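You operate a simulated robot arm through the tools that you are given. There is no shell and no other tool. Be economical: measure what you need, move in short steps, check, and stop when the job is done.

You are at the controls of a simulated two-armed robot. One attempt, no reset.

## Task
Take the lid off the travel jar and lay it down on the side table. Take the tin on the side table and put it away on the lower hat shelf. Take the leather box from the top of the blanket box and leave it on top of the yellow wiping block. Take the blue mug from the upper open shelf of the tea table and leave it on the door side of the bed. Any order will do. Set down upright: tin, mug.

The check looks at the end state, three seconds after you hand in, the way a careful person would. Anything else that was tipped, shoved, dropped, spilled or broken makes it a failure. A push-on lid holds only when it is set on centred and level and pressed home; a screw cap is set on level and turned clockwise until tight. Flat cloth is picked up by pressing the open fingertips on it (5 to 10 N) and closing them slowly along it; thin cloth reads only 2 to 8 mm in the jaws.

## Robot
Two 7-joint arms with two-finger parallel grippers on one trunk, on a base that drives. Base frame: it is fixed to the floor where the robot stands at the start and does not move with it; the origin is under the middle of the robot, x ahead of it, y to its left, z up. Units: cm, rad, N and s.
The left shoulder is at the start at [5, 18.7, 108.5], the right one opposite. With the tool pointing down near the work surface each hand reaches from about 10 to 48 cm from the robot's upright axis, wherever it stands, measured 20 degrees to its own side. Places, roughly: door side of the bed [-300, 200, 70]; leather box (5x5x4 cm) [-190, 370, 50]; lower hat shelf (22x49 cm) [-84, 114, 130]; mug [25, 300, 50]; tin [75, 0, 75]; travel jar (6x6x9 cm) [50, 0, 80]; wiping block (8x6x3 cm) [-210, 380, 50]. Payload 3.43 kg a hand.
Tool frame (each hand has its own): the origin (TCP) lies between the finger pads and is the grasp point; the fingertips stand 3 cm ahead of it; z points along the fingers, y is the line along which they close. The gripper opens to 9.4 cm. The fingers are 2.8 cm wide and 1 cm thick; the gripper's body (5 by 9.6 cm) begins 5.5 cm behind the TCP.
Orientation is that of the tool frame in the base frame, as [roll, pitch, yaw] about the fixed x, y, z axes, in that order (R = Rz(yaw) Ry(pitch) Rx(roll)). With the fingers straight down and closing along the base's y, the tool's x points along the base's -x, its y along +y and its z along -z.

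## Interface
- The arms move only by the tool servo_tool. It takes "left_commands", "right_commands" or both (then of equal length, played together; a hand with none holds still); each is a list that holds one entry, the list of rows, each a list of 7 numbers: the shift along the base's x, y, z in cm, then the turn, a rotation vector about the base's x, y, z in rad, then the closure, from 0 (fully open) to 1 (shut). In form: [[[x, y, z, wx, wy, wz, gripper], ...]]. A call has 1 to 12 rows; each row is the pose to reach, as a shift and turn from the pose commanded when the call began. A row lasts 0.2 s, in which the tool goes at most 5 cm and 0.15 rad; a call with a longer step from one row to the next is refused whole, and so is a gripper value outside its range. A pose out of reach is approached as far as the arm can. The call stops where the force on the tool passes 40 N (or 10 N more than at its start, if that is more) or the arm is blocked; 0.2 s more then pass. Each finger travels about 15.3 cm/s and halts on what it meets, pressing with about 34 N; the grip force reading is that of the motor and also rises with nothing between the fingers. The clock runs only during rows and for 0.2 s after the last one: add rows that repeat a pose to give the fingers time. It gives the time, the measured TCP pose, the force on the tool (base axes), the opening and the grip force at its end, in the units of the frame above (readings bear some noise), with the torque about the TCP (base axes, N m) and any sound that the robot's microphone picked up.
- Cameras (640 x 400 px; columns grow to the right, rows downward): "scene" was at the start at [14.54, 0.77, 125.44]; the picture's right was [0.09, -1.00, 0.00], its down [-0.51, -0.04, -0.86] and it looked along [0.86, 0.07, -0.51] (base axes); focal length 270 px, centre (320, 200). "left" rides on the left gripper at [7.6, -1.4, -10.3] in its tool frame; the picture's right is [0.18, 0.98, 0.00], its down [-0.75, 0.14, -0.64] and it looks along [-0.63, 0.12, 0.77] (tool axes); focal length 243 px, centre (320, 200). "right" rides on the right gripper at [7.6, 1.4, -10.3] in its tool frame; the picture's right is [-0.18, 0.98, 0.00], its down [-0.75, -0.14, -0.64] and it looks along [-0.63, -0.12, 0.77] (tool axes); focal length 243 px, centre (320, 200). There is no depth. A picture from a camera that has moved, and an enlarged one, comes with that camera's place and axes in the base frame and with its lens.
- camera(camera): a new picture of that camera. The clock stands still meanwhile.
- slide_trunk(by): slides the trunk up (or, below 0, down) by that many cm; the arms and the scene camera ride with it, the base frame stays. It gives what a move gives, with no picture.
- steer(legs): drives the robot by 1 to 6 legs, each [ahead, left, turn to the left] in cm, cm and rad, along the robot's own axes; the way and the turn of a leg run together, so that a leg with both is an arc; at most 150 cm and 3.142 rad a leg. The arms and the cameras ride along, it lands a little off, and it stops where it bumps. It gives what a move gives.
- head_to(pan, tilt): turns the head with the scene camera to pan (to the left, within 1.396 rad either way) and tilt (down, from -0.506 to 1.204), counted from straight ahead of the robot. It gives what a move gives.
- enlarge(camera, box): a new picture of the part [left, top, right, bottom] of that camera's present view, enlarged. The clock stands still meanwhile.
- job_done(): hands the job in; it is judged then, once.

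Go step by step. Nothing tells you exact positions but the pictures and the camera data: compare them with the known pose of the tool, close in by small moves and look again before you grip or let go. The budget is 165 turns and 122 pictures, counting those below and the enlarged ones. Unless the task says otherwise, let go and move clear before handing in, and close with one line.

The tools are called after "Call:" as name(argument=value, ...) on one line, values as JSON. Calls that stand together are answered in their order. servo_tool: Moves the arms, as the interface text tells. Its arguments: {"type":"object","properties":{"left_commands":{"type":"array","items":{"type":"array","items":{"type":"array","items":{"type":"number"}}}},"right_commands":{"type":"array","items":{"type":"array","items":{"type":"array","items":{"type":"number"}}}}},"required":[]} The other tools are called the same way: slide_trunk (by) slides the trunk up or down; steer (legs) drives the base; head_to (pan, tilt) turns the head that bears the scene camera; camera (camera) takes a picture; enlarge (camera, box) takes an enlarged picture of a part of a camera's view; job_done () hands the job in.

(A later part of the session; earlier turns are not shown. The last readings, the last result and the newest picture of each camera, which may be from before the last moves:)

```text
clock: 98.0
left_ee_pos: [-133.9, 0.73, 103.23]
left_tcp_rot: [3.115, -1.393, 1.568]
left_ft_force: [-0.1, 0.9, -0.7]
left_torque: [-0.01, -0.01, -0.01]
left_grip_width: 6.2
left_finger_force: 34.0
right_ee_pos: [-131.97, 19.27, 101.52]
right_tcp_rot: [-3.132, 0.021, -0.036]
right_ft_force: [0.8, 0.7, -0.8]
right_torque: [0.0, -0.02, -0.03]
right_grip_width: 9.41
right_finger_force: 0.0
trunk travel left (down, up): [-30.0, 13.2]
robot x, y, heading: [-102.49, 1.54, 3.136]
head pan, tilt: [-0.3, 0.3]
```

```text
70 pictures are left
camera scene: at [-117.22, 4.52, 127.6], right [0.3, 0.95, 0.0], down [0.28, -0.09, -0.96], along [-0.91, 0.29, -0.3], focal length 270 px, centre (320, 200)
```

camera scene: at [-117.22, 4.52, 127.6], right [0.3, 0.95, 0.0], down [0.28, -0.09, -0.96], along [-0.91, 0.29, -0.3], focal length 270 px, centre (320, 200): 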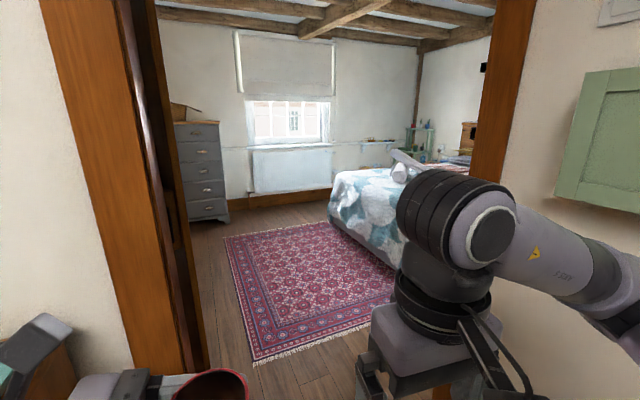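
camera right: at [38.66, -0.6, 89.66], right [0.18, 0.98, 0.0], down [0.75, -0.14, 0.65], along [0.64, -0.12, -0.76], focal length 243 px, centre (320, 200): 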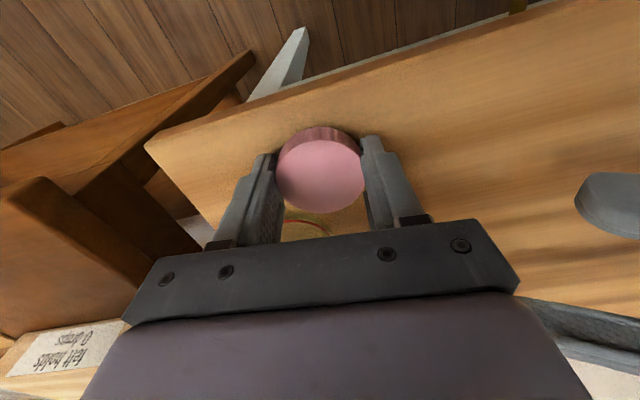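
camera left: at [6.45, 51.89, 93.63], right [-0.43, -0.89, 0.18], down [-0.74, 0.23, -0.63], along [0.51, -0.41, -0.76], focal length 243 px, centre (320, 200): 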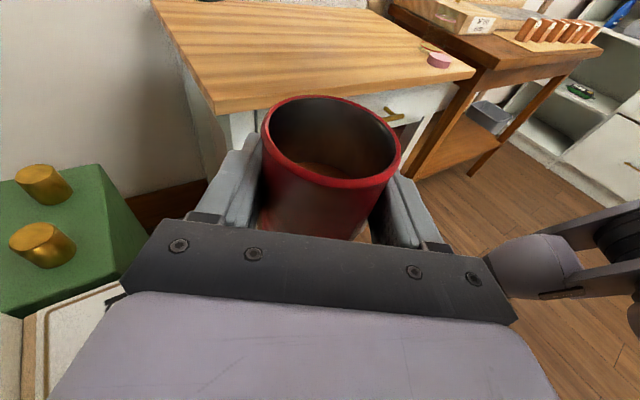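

Call:
head_to(pan=-1.35, tilt=0.1)

Call:
camera(camera="scene")

```text
clock: 99.3
left_ee_pos: [-133.83, 0.79, 103.12]
left_tcp_rot: [3.111, -1.394, 1.567]
left_ft_force: [-0.3, -0.2, -2.1]
left_torque: [-0.02, -0.01, 0.0]
left_grip_width: 6.23
left_finger_force: 33.6
right_ee_pos: [-131.81, 19.27, 101.55]
right_tcp_rot: [-3.133, 0.023, -0.036]
right_ft_force: [0.5, -0.8, 0.3]
right_torque: [0.01, 0.02, 0.02]
right_grip_width: 9.4
right_finger_force: 0.0
trunk travel left (down, up): [-30.0, 13.2]
robot x, y, heading: [-102.08, 1.61, 3.132]
head pan, tilt: [-1.349, 0.099]
```

```text
69 pictures are left
camera scene: at [-110.29, 10.69, 129.47], right [0.98, 0.21, 0.0], down [0.02, -0.1, -0.99], along [-0.21, 0.97, -0.1], focal length 270 px, centre (320, 200)
```

scene: 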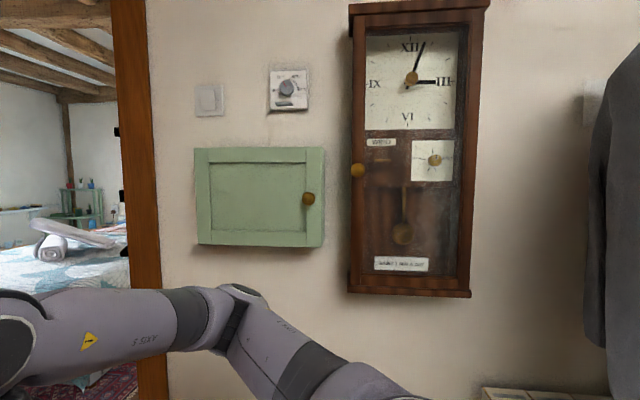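

Only the wall clock and cabinet are on this side. I'll line up with the doorway centre (y≈33) and go through.

Call:
steer(legs=[[25, -31, 0]])

Call:
head_to(pan=0.0, tilt=0.5)

Call:
camera(camera="scene")

```text
clock: 101.1
left_ee_pos: [-150.66, 13.37, 100.02]
left_tcp_rot: [-3.137, -1.236, 1.758]
left_ft_force: [-0.9, -0.4, -1.2]
left_torque: [-0.01, 0.01, -0.01]
left_grip_width: 6.22
left_finger_force: 34.3
right_ee_pos: [-147.17, 37.44, 101.7]
right_tcp_rot: [3.139, 0.031, 0.033]
right_ft_force: [-0.2, 0.6, 0.1]
right_torque: [-0.01, 0.0, 0.02]
right_grip_width: 9.38
right_finger_force: 0.1
trunk travel left (down, up): [-30.0, 13.2]
robot x, y, heading: [-117.0, 21.75, -3.077]
head pan, tilt: [-1.349, 0.099]
stopped in leg 1: the robot was blocked; the commanded pose is now the measured one
```

```text
clock: 102.6
left_ee_pos: [-150.55, 13.47, 100.28]
left_tcp_rot: [-3.136, -1.242, 1.753]
left_ft_force: [-0.5, -0.3, -2.0]
left_torque: [0.0, -0.01, 0.0]
left_grip_width: 6.22
left_finger_force: 33.9
right_ee_pos: [-147.17, 37.53, 101.74]
right_tcp_rot: [-3.141, 0.037, 0.03]
right_ft_force: [0.1, 0.5, 0.4]
right_torque: [-0.01, 0.03, -0.03]
right_grip_width: 9.38
right_finger_force: 0.1
trunk travel left (down, up): [-30.0, 13.2]
robot x, y, heading: [-117.41, 21.11, -3.079]
head pan, tilt: [0.0, 0.499]
```

```text
68 pictures are left
camera scene: at [-131.03, 21.28, 125.96], right [-0.06, 1.0, -0.01], down [0.47, 0.02, -0.88], along [-0.88, -0.06, -0.47], focal length 270 px, centre (320, 200)
```

scene: 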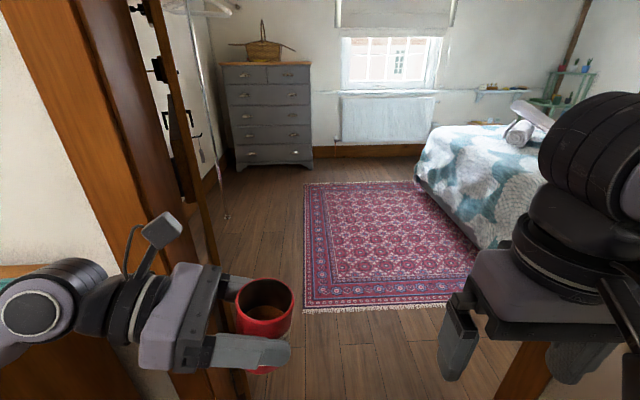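

Something blocked the left arm. I'll look to the left and right before moving.

Call:
head_to(pan=1.1, tilt=0.6)

Call:
camera(camera="scene")

Call:
head_to(pan=-1.1, tilt=0.6)

Call:
camera(camera="scene")

```text
clock: 103.9
left_ee_pos: [-150.68, 13.51, 100.26]
left_tcp_rot: [-3.136, -1.241, 1.753]
left_ft_force: [0.2, -0.4, -1.8]
left_torque: [0.01, 0.01, -0.02]
left_grip_width: 6.19
left_finger_force: 34.2
right_ee_pos: [-147.02, 37.44, 101.83]
right_tcp_rot: [3.141, 0.039, 0.032]
right_ft_force: [0.1, 0.3, 0.0]
right_torque: [0.01, 0.01, 0.01]
right_grip_width: 9.39
right_finger_force: 0.1
trunk travel left (down, up): [-30.0, 13.2]
robot x, y, heading: [-116.88, 21.47, -3.079]
head pan, tilt: [1.1, 0.6]
```

```text
67 pictures are left
camera scene: at [-125.48, 13.7, 125.05], right [-0.92, 0.4, 0.01], down [0.21, 0.51, -0.83], along [-0.34, -0.76, -0.55], focal length 270 px, centre (320, 200)
```

scene: 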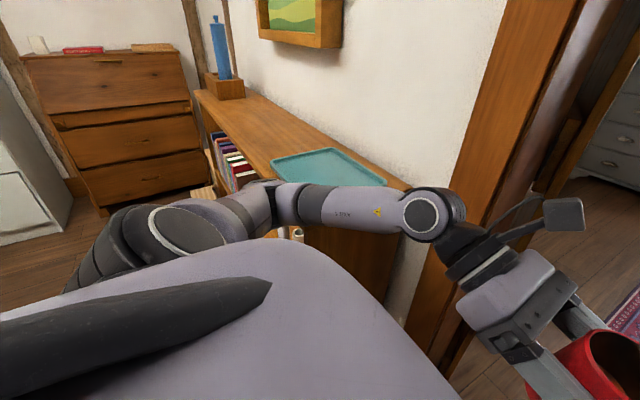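

```text
clock: 106.0
left_ee_pos: [-150.51, 13.47, 100.16]
left_tcp_rot: [-3.135, -1.24, 1.752]
left_ft_force: [-0.4, -0.5, -0.9]
left_torque: [0.0, 0.01, -0.02]
left_grip_width: 6.2
left_finger_force: 33.9
right_ee_pos: [-147.11, 37.44, 101.8]
right_tcp_rot: [3.141, 0.038, 0.032]
right_ft_force: [-0.3, 0.1, -0.1]
right_torque: [-0.01, -0.01, 0.0]
right_grip_width: 9.43
right_finger_force: 0.0
trunk travel left (down, up): [-30.0, 13.2]
robot x, y, heading: [-117.19, 21.23, -3.075]
head pan, tilt: [-1.1, 0.6]
```

```text
66 pictures are left
camera scene: at [-126.47, 29.39, 124.93], right [0.86, 0.51, -0.02], down [0.28, -0.49, -0.82], along [-0.43, 0.71, -0.56], focal length 270 px, centre (320, 200)
```

scene: 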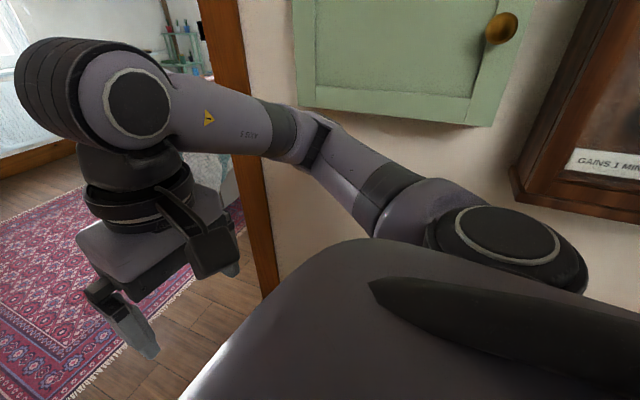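

It looks like an elbow touched something; my arms are spread about 100 cm wide. I'll back out a little, then narrow the arms by pointing the left hand forward and extending the right.

Call:
steer(legs=[[-12, 12, -0.06]])

Call:
servo_tool(left_commands=[[[-1, -1, 0, 0, 0, 0.14, 0.6], [-2, -2, 0, 0, 0, 0.28, 0.6], [-3, -3, 0, 0, 0, 0.42, 0.6], [-4, -4, 0, 0, 0, 0.56, 0.6], [-5, -5, 0, 0, 0, 0.7, 0.6], [-6, -6, 0, 0, 0, 0.84, 0.6], [-7, -7, 0, 0, 0, 0.98, 0.6], [-8, -8, 0, 0, 0, 1.12, 0.6], [-9, -8, 0, 0, 0, 1.26, 0.6], [-10, -8, 0, 0, 0, 1.4, 0.6], [-10, -8, 0, 0, 0, 1.4, 0.6]]])

Call:
head_to(pan=0.6, tilt=0.6)

Call:
camera(camera="scene")

```text
clock: 107.4
left_ee_pos: [-140.16, 3.6, 99.8]
left_tcp_rot: [3.108, -1.251, 1.727]
left_ft_force: [-0.3, 0.0, -1.4]
left_torque: [0.02, -0.04, -0.02]
left_grip_width: 6.21
left_finger_force: 33.8
right_ee_pos: [-135.2, 27.18, 101.52]
right_tcp_rot: [-3.135, 0.023, -0.03]
right_ft_force: [0.3, -0.8, -0.4]
right_torque: [0.0, 0.07, -0.01]
right_grip_width: 9.41
right_finger_force: 0.2
trunk travel left (down, up): [-30.0, 13.2]
robot x, y, heading: [-105.23, 9.55, -3.136]
head pan, tilt: [-1.1, 0.6]
```

```text
clock: 109.8
left_ee_pos: [-149.78, -4.56, 98.63]
left_tcp_rot: [3.072, -1.22, -3.119]
left_ft_force: [-2.0, -1.6, 5.3]
left_torque: [-0.03, -0.4, -0.13]
left_grip_width: 6.23
left_finger_force: 34.1
left hand out of reach, approached as far as the arm can: row 6, 7, 8, 9, 10
right_ee_pos: [-135.15, 27.37, 101.52]
right_tcp_rot: [-3.132, 0.021, -0.027]
right_ft_force: [-0.3, -0.4, -0.8]
right_torque: [0.06, -0.03, -0.01]
right_grip_width: 9.41
right_finger_force: 0.1
trunk travel left (down, up): [-30.0, 13.2]
robot x, y, heading: [-105.45, 10.04, -3.137]
head pan, tilt: [-1.1, 0.6]
```

```text
clock: 111.6
left_ee_pos: [-149.74, -4.33, 98.61]
left_tcp_rot: [3.054, -1.212, -3.111]
left_ft_force: [0.0, 0.2, -1.4]
left_torque: [0.02, -0.05, -0.02]
left_grip_width: 6.22
left_finger_force: 34.7
right_ee_pos: [-135.17, 27.2, 101.53]
right_tcp_rot: [-3.134, 0.022, -0.03]
right_ft_force: [0.3, -0.3, -0.1]
right_torque: [-0.04, -0.01, -0.01]
right_grip_width: 9.39
right_finger_force: 0.1
trunk travel left (down, up): [-30.0, 13.2]
robot x, y, heading: [-105.12, 9.7, -3.136]
head pan, tilt: [0.6, 0.6]
```

```text
65 pictures are left
camera scene: at [-118.69, 4.9, 124.85], right [-0.57, 0.82, 0.0], down [0.47, 0.32, -0.83], along [-0.68, -0.47, -0.57], focal length 270 px, centre (320, 200)
```

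scene: 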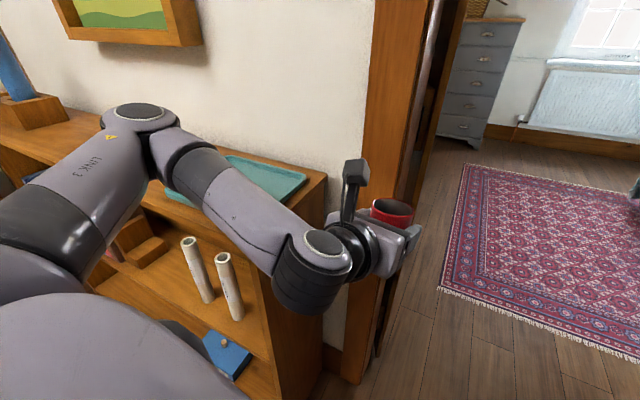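

Call:
servo_tool(left_commands=[[[-1.5, 1, 0.5, 0, 0.03, 0, 0.6], [-3, 2, 1, 0, 0.06, 0, 0.6], [-4.5, 3, 1.5, 0, 0.09, 0, 0.6], [-6, 4, 2, 0, 0.12, 0, 0.6], [-8, 5, 2, 0, 0.15, 0, 0.6], [-10, 6, 2, 0, 0.18, 0, 0.6], [-10, 6, 2, 0, 0.18, 0, 0.6]]], right_commands=[[[-2, 0, 0, 0, 0, 0, 0], [-4.5, -0.5, 0, 0, 0, 0, 0], [-7, -1, -1, 0, 0, 0, 0], [-9.5, -1.5, -2, 0, 0, 0, 0], [-12, -2, -3, 0, 0, 0, 0], [-14, -2, -4, 0, 0, 0, 0], [-14, -2, -4, 0, 0, 0, 0]]])

Call:
camera(camera="scene")

Call:
head_to(pan=-0.8, tilt=0.5)

Call:
camera(camera="scene")

```text
clock: 113.2
left_ee_pos: [-160.04, 1.51, 101.82]
left_tcp_rot: [3.123, -1.428, 3.112]
left_ft_force: [0.0, -0.2, -1.5]
left_torque: [-0.01, 0.02, 0.06]
left_grip_width: 6.21
left_finger_force: 33.7
right_ee_pos: [-149.08, 25.17, 97.57]
right_tcp_rot: [-3.133, 0.021, -0.027]
right_ft_force: [-0.2, 0.6, -0.3]
right_torque: [0.0, 0.03, 0.0]
right_grip_width: 9.4
right_finger_force: 0.1
trunk travel left (down, up): [-30.0, 13.2]
robot x, y, heading: [-105.54, 10.21, -3.139]
head pan, tilt: [0.6, 0.6]
```

```text
64 pictures are left
camera scene: at [-118.69, 4.89, 124.85], right [-0.57, 0.82, 0.0], down [0.47, 0.32, -0.83], along [-0.68, -0.47, -0.56], focal length 270 px, centre (320, 200)
```

scene: 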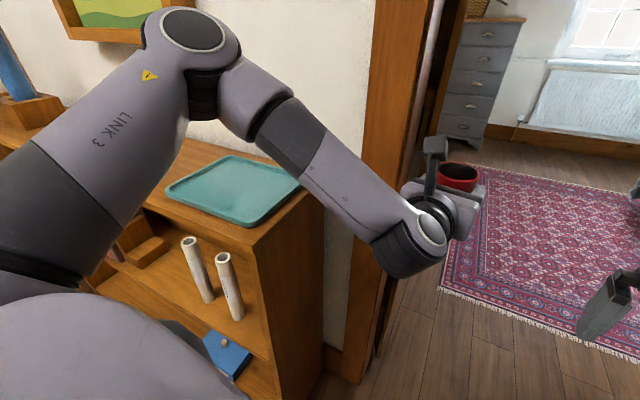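

```text
clock: 114.7
left_ee_pos: [-160.03, 1.5, 101.81]
left_tcp_rot: [3.123, -1.429, 3.111]
left_ft_force: [-0.1, 0.2, -1.6]
left_torque: [0.01, 0.02, 0.01]
left_grip_width: 6.22
left_finger_force: 34.2
right_ee_pos: [-149.04, 25.27, 97.57]
right_tcp_rot: [-3.132, 0.023, -0.03]
right_ft_force: [0.8, 0.3, -0.1]
right_torque: [-0.03, 0.01, 0.01]
right_grip_width: 9.4
right_finger_force: 0.0
trunk travel left (down, up): [-30.0, 13.2]
robot x, y, heading: [-105.1, 10.05, -3.139]
head pan, tilt: [-0.799, 0.499]
```

```text
63 pictures are left
camera scene: at [-117.77, 16.41, 125.76], right [0.72, 0.7, 0.0], down [0.33, -0.34, -0.88], along [-0.61, 0.63, -0.48], focal length 270 px, centre (320, 200)
```

scene: 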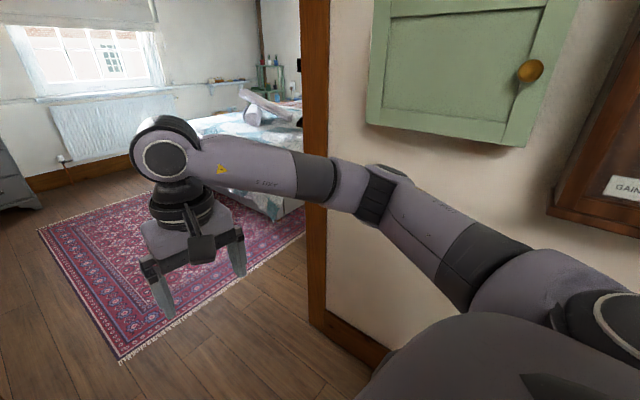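

The opening runs from about y=-8 to 84. I'll stretch the right arm further so its elbow comes in, then align to y≈37.

Call:
servo_tool(right_commands=[[[-2, 0, -1, 0, 0, 0, 0], [-4, 0, -2, 0, 0, 0, 0], [-6, 0, -3, 0, 0, 0, 0], [-8, 0, -4, 0, 0, 0, 0], [-9, 0, -5, 0, 0, 0, 0], [-9, 0, -5, 0, 0, 0, 0]]])

Call:
steer(legs=[[0, -14, 0]])

Call:
camera(camera="scene")

```text
clock: 116.1
left_ee_pos: [-160.12, 1.5, 101.79]
left_tcp_rot: [3.124, -1.43, 3.113]
left_ft_force: [-0.2, 0.2, -1.8]
left_torque: [0.01, -0.03, -0.04]
left_grip_width: 6.21
left_finger_force: 33.8
right_ee_pos: [-158.14, 25.18, 92.33]
right_tcp_rot: [-3.132, 0.023, -0.027]
right_ft_force: [-0.2, 0.2, 0.5]
right_torque: [0.03, -0.01, 0.0]
right_grip_width: 9.38
right_finger_force: 0.1
trunk travel left (down, up): [-30.0, 13.2]
robot x, y, heading: [-105.05, 9.91, -3.138]
head pan, tilt: [-0.799, 0.499]
```

```text
clock: 117.4
left_ee_pos: [-160.04, 15.06, 101.9]
left_tcp_rot: [3.126, -1.427, 3.115]
left_ft_force: [0.3, 0.0, -2.1]
left_torque: [0.0, -0.03, -0.01]
left_grip_width: 6.19
left_finger_force: 33.7
right_ee_pos: [-158.25, 38.81, 92.47]
right_tcp_rot: [-3.135, 0.022, -0.022]
right_ft_force: [-0.6, -0.2, -0.5]
right_torque: [-0.02, -0.01, 0.01]
right_grip_width: 9.39
right_finger_force: 0.1
trunk travel left (down, up): [-30.0, 13.2]
robot x, y, heading: [-105.43, 24.07, -3.134]
head pan, tilt: [-0.799, 0.499]
```

```text
62 pictures are left
camera scene: at [-117.87, 30.3, 125.76], right [0.71, 0.7, 0.0], down [0.34, -0.34, -0.88], along [-0.62, 0.62, -0.48], focal length 270 px, centre (320, 200)
```

scene: 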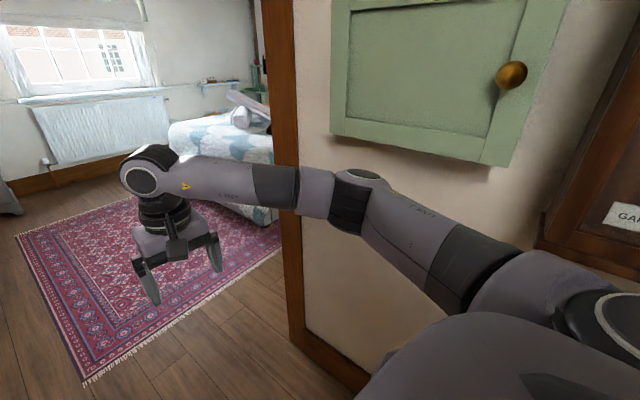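

The green cabinet's underside is near z≈108, so I'll lower the trunk to slip the elbow beneath it. Then I'll line up and pass.

Call:
slide_trunk(by=-12)

Call:
steer(legs=[[0, -13, 0], [60, 0, 0]])

```text
clock: 118.9
left_ee_pos: [-160.05, 15.07, 89.84]
left_tcp_rot: [3.125, -1.43, 3.119]
left_ft_force: [0.5, -0.1, -0.7]
left_torque: [-0.01, 0.0, -0.02]
left_grip_width: 6.2
left_finger_force: 33.5
right_ee_pos: [-158.29, 38.69, 80.37]
right_tcp_rot: [-3.132, 0.023, -0.022]
right_ft_force: [0.5, 0.9, -0.3]
right_torque: [0.01, 0.02, 0.01]
right_grip_width: 9.41
right_finger_force: 0.0
trunk travel left (down, up): [-18.0, 25.2]
robot x, y, heading: [-105.31, 24.0, -3.133]
head pan, tilt: [-0.799, 0.499]
```

```text
clock: 120.0
left_ee_pos: [-160.16, 22.11, 89.73]
left_tcp_rot: [3.122, -1.426, 3.116]
left_ft_force: [-0.6, 0.3, -1.5]
left_torque: [0.03, 0.0, -0.03]
left_grip_width: 6.21
left_finger_force: 34.6
right_ee_pos: [-158.2, 45.85, 80.43]
right_tcp_rot: [-3.133, 0.022, -0.023]
right_ft_force: [0.3, -0.7, -0.1]
right_torque: [-0.01, 0.01, 0.03]
right_grip_width: 9.39
right_finger_force: 0.1
trunk travel left (down, up): [-18.0, 25.2]
robot x, y, heading: [-105.08, 31.34, -3.135]
head pan, tilt: [-0.799, 0.499]
stopped in leg 1: the robot was blocked; the commanded pose is now the measured one
```

Call:
head_to(pan=-1.25, tilt=0.85)

Call:
camera(camera="scene")

```text
clock: 120.9
left_ee_pos: [-160.05, 22.2, 89.72]
left_tcp_rot: [3.124, -1.427, 3.116]
left_ft_force: [0.0, 0.0, -1.6]
left_torque: [-0.02, -0.03, 0.01]
left_grip_width: 6.17
left_finger_force: 33.8
right_ee_pos: [-158.24, 45.91, 80.47]
right_tcp_rot: [-3.133, 0.023, -0.024]
right_ft_force: [-0.1, -0.2, -0.2]
right_torque: [-0.02, -0.01, 0.02]
right_grip_width: 9.41
right_finger_force: 0.1
trunk travel left (down, up): [-18.0, 25.2]
robot x, y, heading: [-105.12, 30.84, -3.141]
head pan, tilt: [-1.25, 0.85]
```

```text
61 pictures are left
camera scene: at [-114.02, 38.28, 110.77], right [0.95, 0.32, 0.0], down [0.24, -0.71, -0.66], along [-0.21, 0.63, -0.75], focal length 270 px, centre (320, 200)
```

scene: 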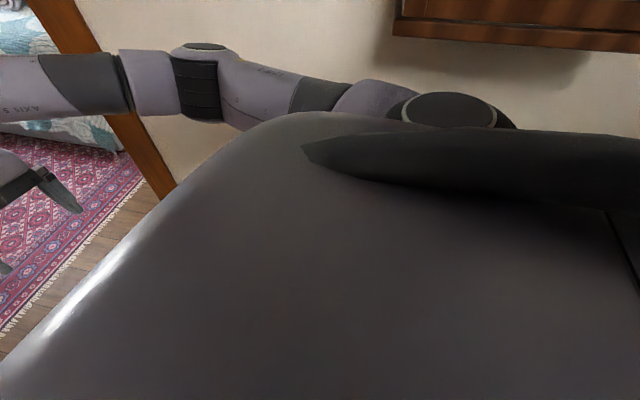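

Most likely my base touched the rack's corner (x≈-82, y≈47). I'll move ahead past it first, then shift right.

Call:
steer(legs=[[0, 2, 0], [19, 0, 0], [0, -8, 0]])

```text
clock: 123.5
left_ee_pos: [-178.83, 28.2, 89.82]
left_tcp_rot: [3.125, -1.428, 3.116]
left_ft_force: [-0.5, -0.5, -1.6]
left_torque: [0.0, 0.01, -0.02]
left_grip_width: 6.18
left_finger_force: 34.2
right_ee_pos: [-177.18, 51.82, 80.48]
right_tcp_rot: [-3.134, 0.022, -0.021]
right_ft_force: [0.6, 0.4, -0.2]
right_torque: [-0.02, 0.02, -0.01]
right_grip_width: 9.4
right_finger_force: 0.1
trunk travel left (down, up): [-18.0, 25.2]
robot x, y, heading: [-124.36, 36.5, -3.131]
head pan, tilt: [-1.25, 0.85]
```

Good. Now straight through the doorway.

Call:
steer(legs=[[50, 0, 0], [40, 0, 0]])

Call:
head_to(pan=-0.7, tilt=0.3)

Call:
camera(camera="scene")

```text
clock: 128.6
left_ee_pos: [-269.59, 29.54, 89.75]
left_tcp_rot: [3.124, -1.429, 3.102]
left_ft_force: [-0.1, -0.2, -0.8]
left_torque: [0.02, -0.01, 0.02]
left_grip_width: 6.21
left_finger_force: 33.8
right_ee_pos: [-267.49, 53.26, 80.55]
right_tcp_rot: [-3.133, 0.023, -0.04]
right_ft_force: [0.1, 0.2, -0.8]
right_torque: [-0.02, -0.01, -0.02]
right_grip_width: 9.39
right_finger_force: 0.0
trunk travel left (down, up): [-18.0, 25.2]
robot x, y, heading: [-214.8, 36.97, 3.136]
head pan, tilt: [-1.25, 0.85]
```

```text
clock: 129.5
left_ee_pos: [-269.54, 29.57, 89.95]
left_tcp_rot: [3.125, -1.429, 3.102]
left_ft_force: [-0.1, -0.9, -2.3]
left_torque: [-0.02, -0.03, 0.0]
left_grip_width: 6.21
left_finger_force: 33.9
right_ee_pos: [-267.42, 53.23, 80.4]
right_tcp_rot: [-3.135, 0.024, -0.039]
right_ft_force: [-0.3, 0.0, 0.2]
right_torque: [-0.02, 0.0, -0.04]
right_grip_width: 9.4
right_finger_force: 0.0
trunk travel left (down, up): [-18.0, 25.2]
robot x, y, heading: [-214.91, 37.35, 3.133]
head pan, tilt: [-0.7, 0.3]
```

```text
60 pictures are left
camera scene: at [-227.97, 43.54, 115.59], right [0.65, 0.76, 0.0], down [0.22, -0.19, -0.95], along [-0.72, 0.62, -0.3], focal length 270 px, centre (320, 200)
```

scene: 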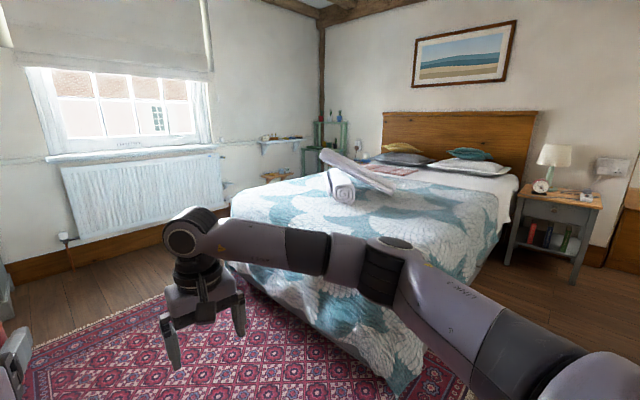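

Call:
steer(legs=[[0, 0, -0.75]])

Call:
head_to(pan=-1.1, tilt=0.2)

Call:
camera(camera="scene")

```text
clock: 131.9
left_ee_pos: [-260.81, 68.21, 89.82]
left_tcp_rot: [3.125, -1.429, 2.369]
left_ft_force: [-0.4, -0.1, -1.1]
left_torque: [0.01, 0.0, 0.01]
left_grip_width: 6.19
left_finger_force: 34.1
right_ee_pos: [-243.32, 84.39, 80.47]
right_tcp_rot: [-3.135, 0.022, -0.772]
right_ft_force: [0.2, 0.0, 0.1]
right_torque: [-0.02, -0.01, 0.01]
right_grip_width: 9.36
right_finger_force: 0.0
trunk travel left (down, up): [-18.0, 25.2]
robot x, y, heading: [-214.72, 37.32, 2.399]
head pan, tilt: [-0.7, 0.3]
```

```text
clock: 132.7
left_ee_pos: [-260.84, 68.26, 89.72]
left_tcp_rot: [3.123, -1.428, 2.37]
left_ft_force: [-0.5, -0.7, -1.8]
left_torque: [0.01, -0.04, -0.02]
left_grip_width: 6.2
left_finger_force: 34.3
right_ee_pos: [-243.34, 84.23, 80.51]
right_tcp_rot: [-3.135, 0.022, -0.77]
right_ft_force: [-0.6, 0.1, 0.2]
right_torque: [0.0, 0.0, -0.01]
right_grip_width: 9.42
right_finger_force: 0.1
trunk travel left (down, up): [-18.0, 25.2]
robot x, y, heading: [-214.43, 37.36, 2.398]
head pan, tilt: [-1.1, 0.201]
```

```text
59 pictures are left
camera scene: at [-216.88, 50.32, 116.53], right [0.96, -0.27, 0.0], down [-0.05, -0.19, -0.98], along [0.26, 0.94, -0.2], focal length 270 px, centre (320, 200)
```

scene: 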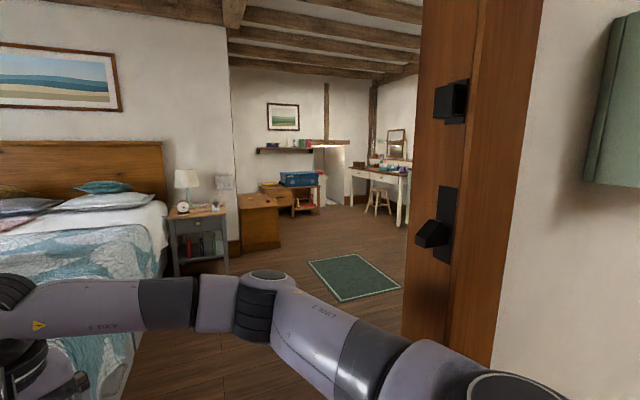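

The bedroom opens to +y past the wall end (about x=-193, y=88), beside the bed edge (about x=-250). The gap is narrow, so I'll face -x and strafe through with my arms over the bed. First I'll raise, turn back and measure.

Call:
slide_trunk(by=12)

Call:
steer(legs=[[0, 0, 0.74], [7, 0, 0]])

Call:
head_to(pan=-1.1, tilt=0.65)

Call:
camera(camera="scene")

```text
clock: 134.2
left_ee_pos: [-260.85, 68.2, 101.8]
left_tcp_rot: [3.123, -1.427, 2.368]
left_ft_force: [0.1, 0.1, -1.2]
left_torque: [0.02, -0.04, 0.03]
left_grip_width: 6.22
left_finger_force: 33.6
right_ee_pos: [-243.4, 84.4, 92.46]
right_tcp_rot: [-3.132, 0.023, -0.772]
right_ft_force: [0.0, 0.7, -0.6]
right_torque: [0.04, 0.05, 0.06]
right_grip_width: 9.4
right_finger_force: 0.0
trunk travel left (down, up): [-30.0, 13.2]
robot x, y, heading: [-214.68, 37.24, 2.402]
head pan, tilt: [-1.1, 0.201]
```

```text
clock: 137.2
left_ee_pos: [-276.71, 29.83, 101.61]
left_tcp_rot: [3.122, -1.428, 3.098]
left_ft_force: [-0.6, 0.2, -1.3]
left_torque: [0.0, 0.02, 0.0]
left_grip_width: 6.21
left_finger_force: 34.1
right_ee_pos: [-274.42, 53.48, 92.49]
right_tcp_rot: [-3.134, 0.021, -0.041]
right_ft_force: [-0.7, 0.5, -1.1]
right_torque: [-0.04, -0.03, -0.04]
right_grip_width: 9.38
right_finger_force: 0.1
trunk travel left (down, up): [-30.0, 13.2]
robot x, y, heading: [-221.77, 37.5, 3.128]
head pan, tilt: [-1.1, 0.201]
```

```text
clock: 138.1
left_ee_pos: [-276.64, 29.79, 101.77]
left_tcp_rot: [3.124, -1.427, 3.099]
left_ft_force: [-0.1, -0.4, -2.1]
left_torque: [-0.01, -0.01, 0.01]
left_grip_width: 6.21
left_finger_force: 34.1
right_ee_pos: [-274.31, 53.46, 92.47]
right_tcp_rot: [-3.134, 0.023, -0.042]
right_ft_force: [-0.3, 0.2, -1.0]
right_torque: [-0.02, -0.01, -0.03]
right_grip_width: 9.43
right_finger_force: 0.1
trunk travel left (down, up): [-30.0, 13.2]
robot x, y, heading: [-221.87, 37.46, 3.129]
head pan, tilt: [-1.1, 0.649]
```

```text
58 pictures are left
camera scene: at [-231.72, 45.34, 124.43], right [0.9, 0.44, 0.0], down [0.27, -0.54, -0.8], along [-0.35, 0.71, -0.6], focal length 270 px, centre (320, 200)
```

scene: 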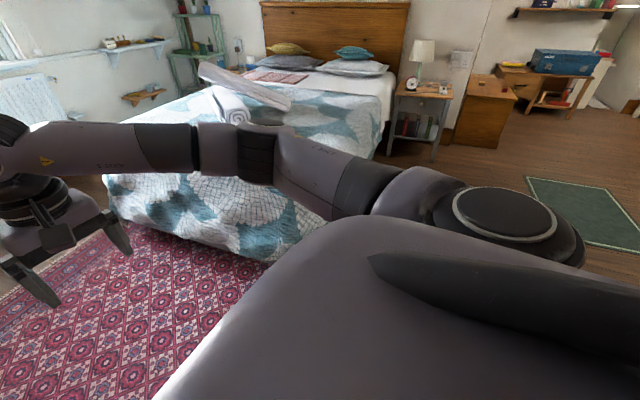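

The bed's side is really near x≈-275, so the gap is about 80 cm. I'll strafe through at x≈-228.

Call:
steer(legs=[[6, 0, 0], [0, -60, 0], [0, -70, 0]])

Call:
head_to(pan=-1.396, tilt=0.2)

Call:
camera(camera="scene")

```text
clock: 145.4
left_ee_pos: [-281.06, 158.58, 101.87]
left_tcp_rot: [3.126, -1.426, 3.092]
left_ft_force: [0.2, 0.0, -2.1]
left_torque: [-0.01, -0.02, 0.0]
left_grip_width: 6.2
left_finger_force: 33.9
right_ee_pos: [-278.58, 182.13, 92.49]
right_tcp_rot: [-3.135, 0.025, -0.048]
right_ft_force: [0.1, 0.1, 0.3]
right_torque: [0.03, 0.02, 0.02]
right_grip_width: 9.4
right_finger_force: 0.0
trunk travel left (down, up): [-30.0, 13.2]
robot x, y, heading: [-226.12, 165.97, 3.125]
head pan, tilt: [-1.1, 0.649]
```

```text
clock: 146.3
left_ee_pos: [-281.01, 158.5, 101.71]
left_tcp_rot: [3.124, -1.427, 3.094]
left_ft_force: [0.3, 0.0, -0.4]
left_torque: [-0.04, 0.01, 0.0]
left_grip_width: 6.21
left_finger_force: 34.7
right_ee_pos: [-278.68, 182.14, 92.53]
right_tcp_rot: [-3.134, 0.022, -0.046]
right_ft_force: [-0.6, -0.3, -0.9]
right_torque: [0.0, 0.01, 0.0]
right_grip_width: 9.41
right_finger_force: 0.0
trunk travel left (down, up): [-30.0, 13.2]
robot x, y, heading: [-226.14, 165.93, 3.116]
head pan, tilt: [-1.396, 0.201]
```

```text
57 pictures are left
camera scene: at [-233.71, 175.28, 128.52], right [0.99, 0.16, 0.0], down [0.03, -0.2, -0.98], along [-0.15, 0.97, -0.2], focal length 270 px, centre (320, 200)
```

scene: 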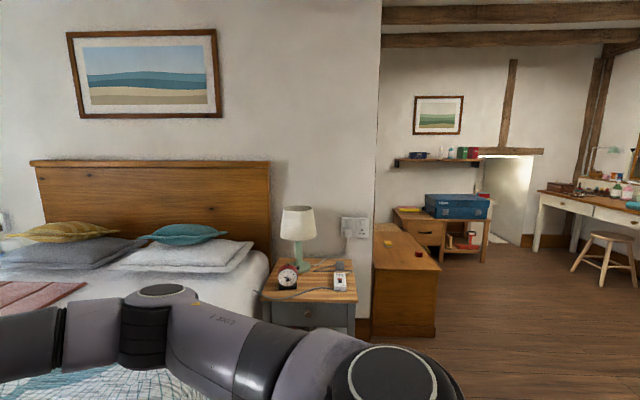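

I'm through. I'll back away toward +x, then turn to face -y and see the hat shelf.

Call:
steer(legs=[[0, -25, 0], [-70, 0, 0], [0, 0, 1.57]])

Call:
head_to(pan=0.5, tilt=0.1)

Call:
camera(camera="scene")

```text
clock: 155.4
left_ee_pos: [-148.92, 134.18, 101.72]
left_tcp_rot: [3.126, -1.427, -1.68]
left_ft_force: [0.2, 0.2, -2.0]
left_torque: [-0.01, -0.01, -0.02]
left_grip_width: 6.2
left_finger_force: 34.4
right_ee_pos: [-172.24, 138.09, 92.52]
right_tcp_rot: [-3.135, 0.022, 1.464]
right_ft_force: [-0.6, -0.7, -0.1]
right_torque: [-0.03, 0.0, -0.02]
right_grip_width: 9.38
right_finger_force: 0.1
trunk travel left (down, up): [-30.0, 13.2]
robot x, y, heading: [-152.85, 189.23, -1.654]
head pan, tilt: [-1.396, 0.201]
```

```text
clock: 157.3
left_ee_pos: [-148.99, 134.27, 101.79]
left_tcp_rot: [3.123, -1.429, -1.681]
left_ft_force: [1.0, -0.3, -2.4]
left_torque: [0.01, 0.0, 0.01]
left_grip_width: 6.2
left_finger_force: 34.5
right_ee_pos: [-172.36, 138.04, 92.44]
right_tcp_rot: [-3.134, 0.022, 1.463]
right_ft_force: [0.4, 0.9, -0.8]
right_torque: [-0.03, 0.01, -0.02]
right_grip_width: 9.38
right_finger_force: 0.1
trunk travel left (down, up): [-30.0, 13.2]
robot x, y, heading: [-153.06, 189.49, -1.649]
head pan, tilt: [0.499, 0.099]
```

```text
56 pictures are left
camera scene: at [-149.88, 175.25, 129.47], right [-0.91, -0.41, 0.0], down [-0.04, 0.09, -0.99], along [0.41, -0.91, -0.1], focal length 270 px, centre (320, 200)
```

scene: 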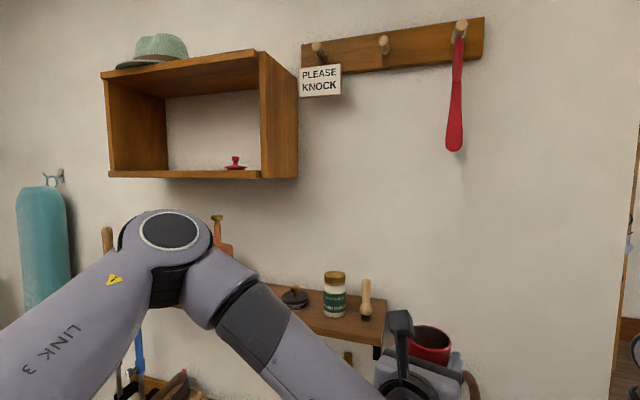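

The lower hat shelf: board top about z=130, front edge y≈125, upper board about z=153, spanning x from -110 to -56, with a small red lid near x≈-94. I'll place the tin near x≈-75. Raise, tuck the right hand, then shift across.

Call:
slide_trunk(by=13)

Call:
servo_tool(left_commands=[[[0, 1, 2.5, -0.01, 0, 0, 0.6], [0, 2, 5, -0.02, 0, 0, 0.6], [0, 3, 7.5, -0.03, 0, 0, 0.6], [0, 3, 10, -0.03, 0, 0, 0.6], [0, 3, 12.5, -0.03, 0, 0, 0.6], [0, 3, 15, -0.03, 0, 0, 0.6], [0, 3, 17.5, -0.03, 0, 0, 0.6], [0, 3, 20, -0.03, 0, 0, 0.6], [0, 3, 22.5, -0.03, 0, 0, 0.6], [0, 3, 24, -0.03, 0, 0, 0.6], [0, 3, 24, -0.03, 0, 0, 0.6]]], right_commands=[[[0, 1.5, 0, 0, 0, 0, 0], [0, 3, 0, 0, 0, 0, 0], [0, 4.5, 0, 0, 0, 0, 0], [0, 6, 0, 0, 0, 0, 0], [0, 7.5, 0, 0, 0, 0, 0], [0, 9, 0, 0, 0, 0, 0], [0, 10.5, 0, 0, 0, 0, 0], [0, 12, 0, 0, 0, 0, 0], [0, 13.5, 0, 0, 0, 0, 0], [0, 15, 0, 0, 0, 0, 0], [0, 15, 0, 0, 0, 0, 0]]])

Call:
camera(camera="left")

```text
clock: 158.8
left_ee_pos: [-148.87, 134.17, 114.76]
left_tcp_rot: [3.123, -1.427, -1.681]
left_ft_force: [-0.3, 1.3, 0.1]
left_torque: [0.01, 0.02, 0.0]
left_grip_width: 6.19
left_finger_force: 34.5
right_ee_pos: [-172.31, 138.01, 105.52]
right_tcp_rot: [-3.134, 0.023, 1.462]
right_ft_force: [0.1, 0.7, -0.1]
right_torque: [-0.03, -0.01, 0.03]
right_grip_width: 9.41
right_finger_force: 0.2
trunk travel left (down, up): [-43.0, 0.2]
robot x, y, heading: [-152.96, 189.37, -1.649]
head pan, tilt: [0.499, 0.099]
```

```text
clock: 161.2
left_ee_pos: [-148.96, 137.53, 138.79]
left_tcp_rot: [-3.13, -1.456, -1.708]
left_ft_force: [0.1, -0.8, -1.4]
left_torque: [0.04, -0.01, 0.0]
left_grip_width: 6.15
left_finger_force: 34.2
right_ee_pos: [-172.37, 152.89, 105.54]
right_tcp_rot: [-3.135, 0.024, 1.463]
right_ft_force: [-0.1, -0.7, 0.3]
right_torque: [-0.02, 0.01, 0.0]
right_grip_width: 9.4
right_finger_force: 0.0
trunk travel left (down, up): [-43.0, 0.2]
robot x, y, heading: [-152.97, 189.34, -1.653]
head pan, tilt: [0.499, 0.099]
```

```text
55 pictures are left
camera left: at [-146.32, 146.46, 147.55], right [-0.98, 0.1, 0.18], down [-0.05, 0.74, -0.68], along [-0.2, -0.67, -0.71], focal length 243 px, centre (320, 200)
```

left: 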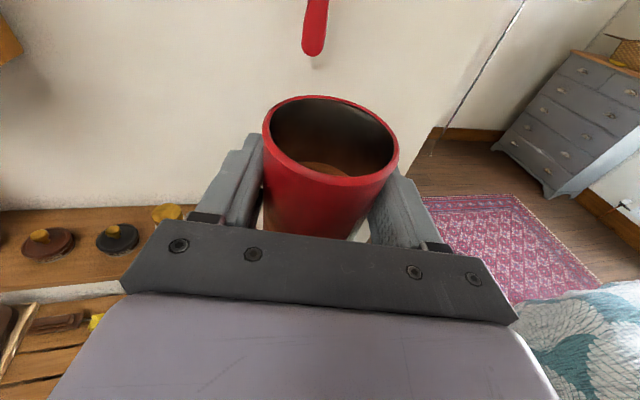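

Call:
steer(legs=[[0, 0, 0.08], [0, 70, 0]])

Call:
servo_tool(left_commands=[[[0, 0, 0, 0.035, 0, 0, 0.6], [0, 0, 0, 0.067, 0, 0, 0.6], [0, 0, 0, 0.067, 0, 0, 0.6]]])

Call:
camera(camera="left")

Call:
camera(camera="scene")

```text
clock: 165.6
left_ee_pos: [-75.48, 137.55, 138.78]
left_tcp_rot: [-3.133, -1.457, -1.637]
left_ft_force: [0.7, -0.2, -0.6]
left_torque: [0.02, -0.01, 0.0]
left_grip_width: 6.21
left_finger_force: 33.9
right_ee_pos: [-99.83, 151.38, 105.48]
right_tcp_rot: [-3.133, 0.022, 1.531]
right_ft_force: [-0.1, -0.4, 0.5]
right_torque: [0.02, 0.03, -0.05]
right_grip_width: 9.4
right_finger_force: 0.1
trunk travel left (down, up): [-43.0, 0.2]
robot x, y, heading: [-83.05, 189.3, -1.577]
head pan, tilt: [0.499, 0.099]
```

```text
clock: 166.4
left_ee_pos: [-75.47, 137.44, 138.82]
left_tcp_rot: [3.125, -1.389, -1.614]
left_ft_force: [-0.4, 0.1, -0.9]
left_torque: [0.0, 0.0, -0.05]
left_grip_width: 6.22
left_finger_force: 33.8
right_ee_pos: [-99.94, 151.29, 105.55]
right_tcp_rot: [-3.133, 0.024, 1.533]
right_ft_force: [0.8, 0.6, 0.7]
right_torque: [0.0, -0.01, 0.0]
right_grip_width: 9.4
right_finger_force: 0.0
trunk travel left (down, up): [-43.0, 0.2]
robot x, y, heading: [-82.81, 189.36, -1.579]
head pan, tilt: [0.499, 0.099]
```

```text
54 pictures are left
camera left: at [-73.47, 146.05, 148.12], right [-0.98, 0.02, 0.18], down [-0.1, 0.77, -0.62], along [-0.16, -0.63, -0.76], focal length 243 px, centre (320, 200)
```

left: 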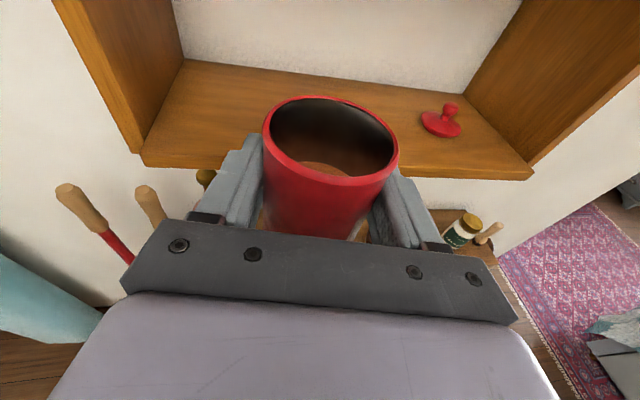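

```text
53 pictures are left
camera scene: at [-79.03, 175.19, 142.47], right [-0.88, -0.47, 0.0], down [-0.05, 0.09, -0.99], along [0.47, -0.88, -0.1], focal length 270 px, centre (320, 200)
```

scene: 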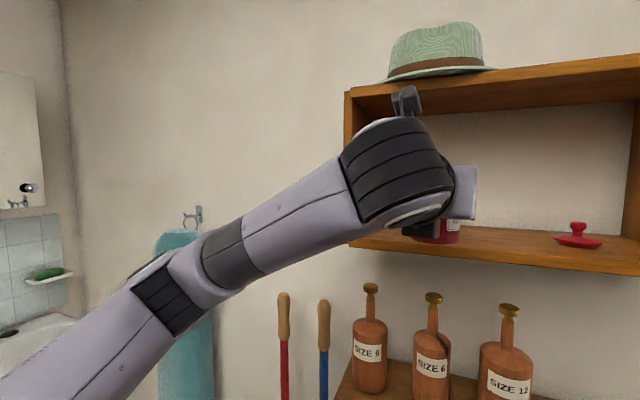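

Shelf geometry is confirmed. I'll retract the right hand a bit more and drive in 20 cm, so the tin hovers over the shelf.

Call:
servo_tool(right_commands=[[[0, 2, 0, 0, 0, 0, 0], [0, 4, 0, 0, 0, 0, 0], [0, 5, 0, 0, 0, 0, 0]]])

Call:
steer(legs=[[12, 0, 0]])

Call:
steer(legs=[[8, 0, 0]])

Call:
camera(camera="left")

```text
clock: 167.2
left_ee_pos: [-75.36, 137.6, 138.77]
left_tcp_rot: [3.126, -1.388, -1.618]
left_ft_force: [-1.3, -0.3, -1.6]
left_torque: [0.03, 0.0, 0.0]
left_grip_width: 6.19
left_finger_force: 34.3
right_ee_pos: [-99.94, 156.38, 105.44]
right_tcp_rot: [-3.134, 0.022, 1.532]
right_ft_force: [0.0, -0.6, -0.2]
right_torque: [0.0, -0.03, -0.02]
right_grip_width: 9.37
right_finger_force: 0.1
trunk travel left (down, up): [-43.0, 0.2]
robot x, y, heading: [-83.03, 189.1, -1.582]
head pan, tilt: [0.499, 0.099]
```

```text
clock: 168.4
left_ee_pos: [-75.64, 125.32, 138.88]
left_tcp_rot: [3.127, -1.389, -1.616]
left_ft_force: [-0.3, -0.5, -1.4]
left_torque: [0.03, -0.01, 0.0]
left_grip_width: 6.21
left_finger_force: 33.1
right_ee_pos: [-100.01, 144.37, 105.36]
right_tcp_rot: [-3.135, 0.021, 1.533]
right_ft_force: [0.6, -0.7, 0.0]
right_torque: [0.04, -0.03, 0.01]
right_grip_width: 9.41
right_finger_force: 0.0
trunk travel left (down, up): [-43.0, 0.2]
robot x, y, heading: [-82.93, 177.43, -1.582]
head pan, tilt: [0.499, 0.099]
```

```text
clock: 169.6
left_ee_pos: [-75.75, 117.87, 138.81]
left_tcp_rot: [3.128, -1.387, -1.618]
left_ft_force: [-0.1, 0.6, -1.1]
left_torque: [-0.02, -0.02, 0.02]
left_grip_width: 6.2
left_finger_force: 33.4
right_ee_pos: [-100.11, 136.69, 105.4]
right_tcp_rot: [-3.133, 0.022, 1.533]
right_ft_force: [0.3, 0.0, -1.0]
right_torque: [-0.02, 0.02, -0.03]
right_grip_width: 9.41
right_finger_force: 0.0
trunk travel left (down, up): [-43.0, 0.2]
robot x, y, heading: [-83.37, 169.96, -1.578]
head pan, tilt: [0.499, 0.099]
stopped in leg 1: the robot was blocked; the commanded pose is now the measured one
```

```text
52 pictures are left
camera left: at [-73.73, 126.39, 148.06], right [-0.98, 0.02, 0.18], down [-0.1, 0.78, -0.62], along [-0.16, -0.63, -0.76], focal length 243 px, centre (320, 200)
```

left: 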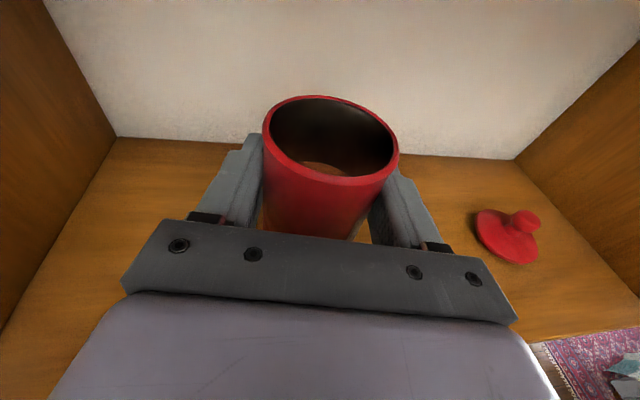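

The tin is over the shelf. I'll lower it in small steps until contact.

Call:
servo_tool(left_commands=[[[0, 0, -1, 0, 0, 0, 0.6], [0, 0, -1.8, 0, 0, 0, 0.6], [0, 0, -2.4, 0, 0, 0, 0.6], [0, 0, -2.4, 0, 0, 0, 0.6]]])

Call:
servo_tool(left_commands=[[[0, 0, -0.2, 0, 0, 0, 0.6], [0, 0, -0.4, 0, 0, 0, 0.6], [0, 0, -0.5, 0, 0, 0, 0.6], [0, 0, -0.5, 0, 0, 0, 0.6]]])

```text
clock: 170.6
left_ee_pos: [-75.61, 117.71, 136.3]
left_tcp_rot: [3.132, -1.388, -1.617]
left_ft_force: [0.1, 0.6, -2.0]
left_torque: [0.01, 0.01, -0.04]
left_grip_width: 6.18
left_finger_force: 33.6
right_ee_pos: [-100.16, 136.62, 105.41]
right_tcp_rot: [-3.132, 0.023, 1.533]
right_ft_force: [0.0, -0.2, 0.0]
right_torque: [0.01, 0.0, -0.01]
right_grip_width: 9.43
right_finger_force: 0.0
trunk travel left (down, up): [-43.0, 0.2]
robot x, y, heading: [-82.97, 169.47, -1.582]
head pan, tilt: [0.499, 0.099]
```

```text
clock: 171.6
left_ee_pos: [-75.66, 117.76, 135.83]
left_tcp_rot: [3.128, -1.387, -1.617]
left_ft_force: [0.5, -0.7, -0.8]
left_torque: [-0.01, -0.02, 0.02]
left_grip_width: 6.21
left_finger_force: 34.1
right_ee_pos: [-100.19, 136.75, 105.43]
right_tcp_rot: [-3.133, 0.023, 1.532]
right_ft_force: [-0.6, -1.4, 0.0]
right_torque: [0.02, -0.01, 0.02]
right_grip_width: 9.38
right_finger_force: 0.0
trunk travel left (down, up): [-43.0, 0.2]
robot x, y, heading: [-83.12, 169.52, -1.581]
head pan, tilt: [0.499, 0.099]
```

Call:
servo_tool(left_commands=[[[0, 0, -0.15, 0, 0, 0, 0.6], [0, 0, -0.3, 0, 0, 0, 0.6], [0, 0, -0.3, 0, 0, 0, 0.6]]])

Call:
servo_tool(left_commands=[[[0, 0, -0.15, 0, 0, 0, 0.6], [0, 0, -0.3, 0, 0, 0, 0.6], [0, 0, -0.3, 0, 0, 0, 0.6]]])

Call:
camera(camera="left")

```text
clock: 172.4
left_ee_pos: [-75.71, 117.71, 135.49]
left_tcp_rot: [3.13, -1.386, -1.616]
left_ft_force: [0.6, -1.0, -1.9]
left_torque: [-0.01, 0.0, -0.01]
left_grip_width: 6.23
left_finger_force: 34.3
right_ee_pos: [-100.14, 136.69, 105.36]
right_tcp_rot: [-3.133, 0.024, 1.533]
right_ft_force: [-0.6, -0.1, 0.2]
right_torque: [0.04, -0.02, 0.0]
right_grip_width: 9.4
right_finger_force: 0.1
trunk travel left (down, up): [-43.0, 0.2]
robot x, y, heading: [-82.96, 169.38, -1.582]
head pan, tilt: [0.499, 0.099]
```

```text
clock: 173.2
left_ee_pos: [-75.94, 117.71, 135.27]
left_tcp_rot: [3.13, -1.388, -1.616]
left_ft_force: [-0.2, -0.3, -1.2]
left_torque: [0.0, -0.03, -0.01]
left_grip_width: 6.21
left_finger_force: 33.9
right_ee_pos: [-100.08, 136.62, 105.31]
right_tcp_rot: [-3.133, 0.023, 1.531]
right_ft_force: [0.1, 0.3, 0.3]
right_torque: [-0.04, 0.03, -0.02]
right_grip_width: 9.4
right_finger_force: 0.0
trunk travel left (down, up): [-43.0, 0.2]
robot x, y, heading: [-82.94, 169.59, -1.579]
head pan, tilt: [0.499, 0.099]
```

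```text
51 pictures are left
camera left: at [-73.78, 126.23, 144.53], right [-0.98, 0.02, 0.18], down [-0.1, 0.78, -0.62], along [-0.16, -0.63, -0.76], focal length 243 px, centre (320, 200)
```

left: 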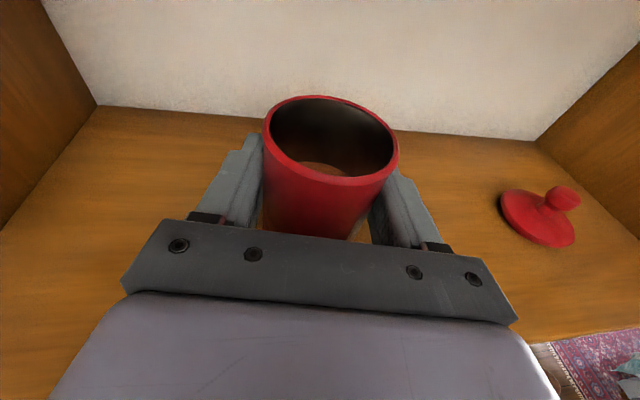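

Call:
servo_tool(left_commands=[[[0, 0, -0.15, 0, 0, 0, 0.6], [0, 0, -0.3, 0, 0, 0, 0.6], [0, 0, -0.4, 0, 0, 0, 0.6], [0, 0, -0.4, 0, 0, 0, 0.6]]])

Call:
servo_tool(left_commands=[[[0, 0, -0.15, 0, 0, 0, 0.6], [0, 0, -0.3, 0, 0, 0, 0.6], [0, 0, -0.3, 0, 0, 0, 0.6]]])

```text
clock: 174.2
left_ee_pos: [-75.71, 117.88, 135.23]
left_tcp_rot: [3.116, -1.397, -1.604]
left_ft_force: [-2.2, -7.1, 21.5]
left_torque: [-0.37, -0.17, -0.07]
left_grip_width: 6.2
left_finger_force: 34.0
right_ee_pos: [-100.13, 136.64, 105.41]
right_tcp_rot: [-3.134, 0.022, 1.532]
right_ft_force: [0.6, -0.4, 0.0]
right_torque: [0.0, 0.01, -0.01]
right_grip_width: 9.38
right_finger_force: 0.1
trunk travel left (down, up): [-43.0, 0.2]
robot x, y, heading: [-83.74, 169.38, -1.58]
head pan, tilt: [0.499, 0.099]
```

```text
clock: 175.0
left_ee_pos: [-75.68, 117.98, 134.87]
left_tcp_rot: [3.116, -1.398, -1.6]
left_ft_force: [-2.7, -5.2, 26.9]
left_torque: [0.08, -0.09, 0.04]
left_grip_width: 6.2
left_finger_force: 34.1
right_ee_pos: [-100.16, 136.8, 105.42]
right_tcp_rot: [-3.134, 0.024, 1.535]
right_ft_force: [0.4, 0.4, 0.7]
right_torque: [-0.01, -0.02, 0.02]
right_grip_width: 9.41
right_finger_force: 0.0
trunk travel left (down, up): [-43.0, 0.2]
robot x, y, heading: [-83.19, 169.57, -1.582]
head pan, tilt: [0.499, 0.099]
```

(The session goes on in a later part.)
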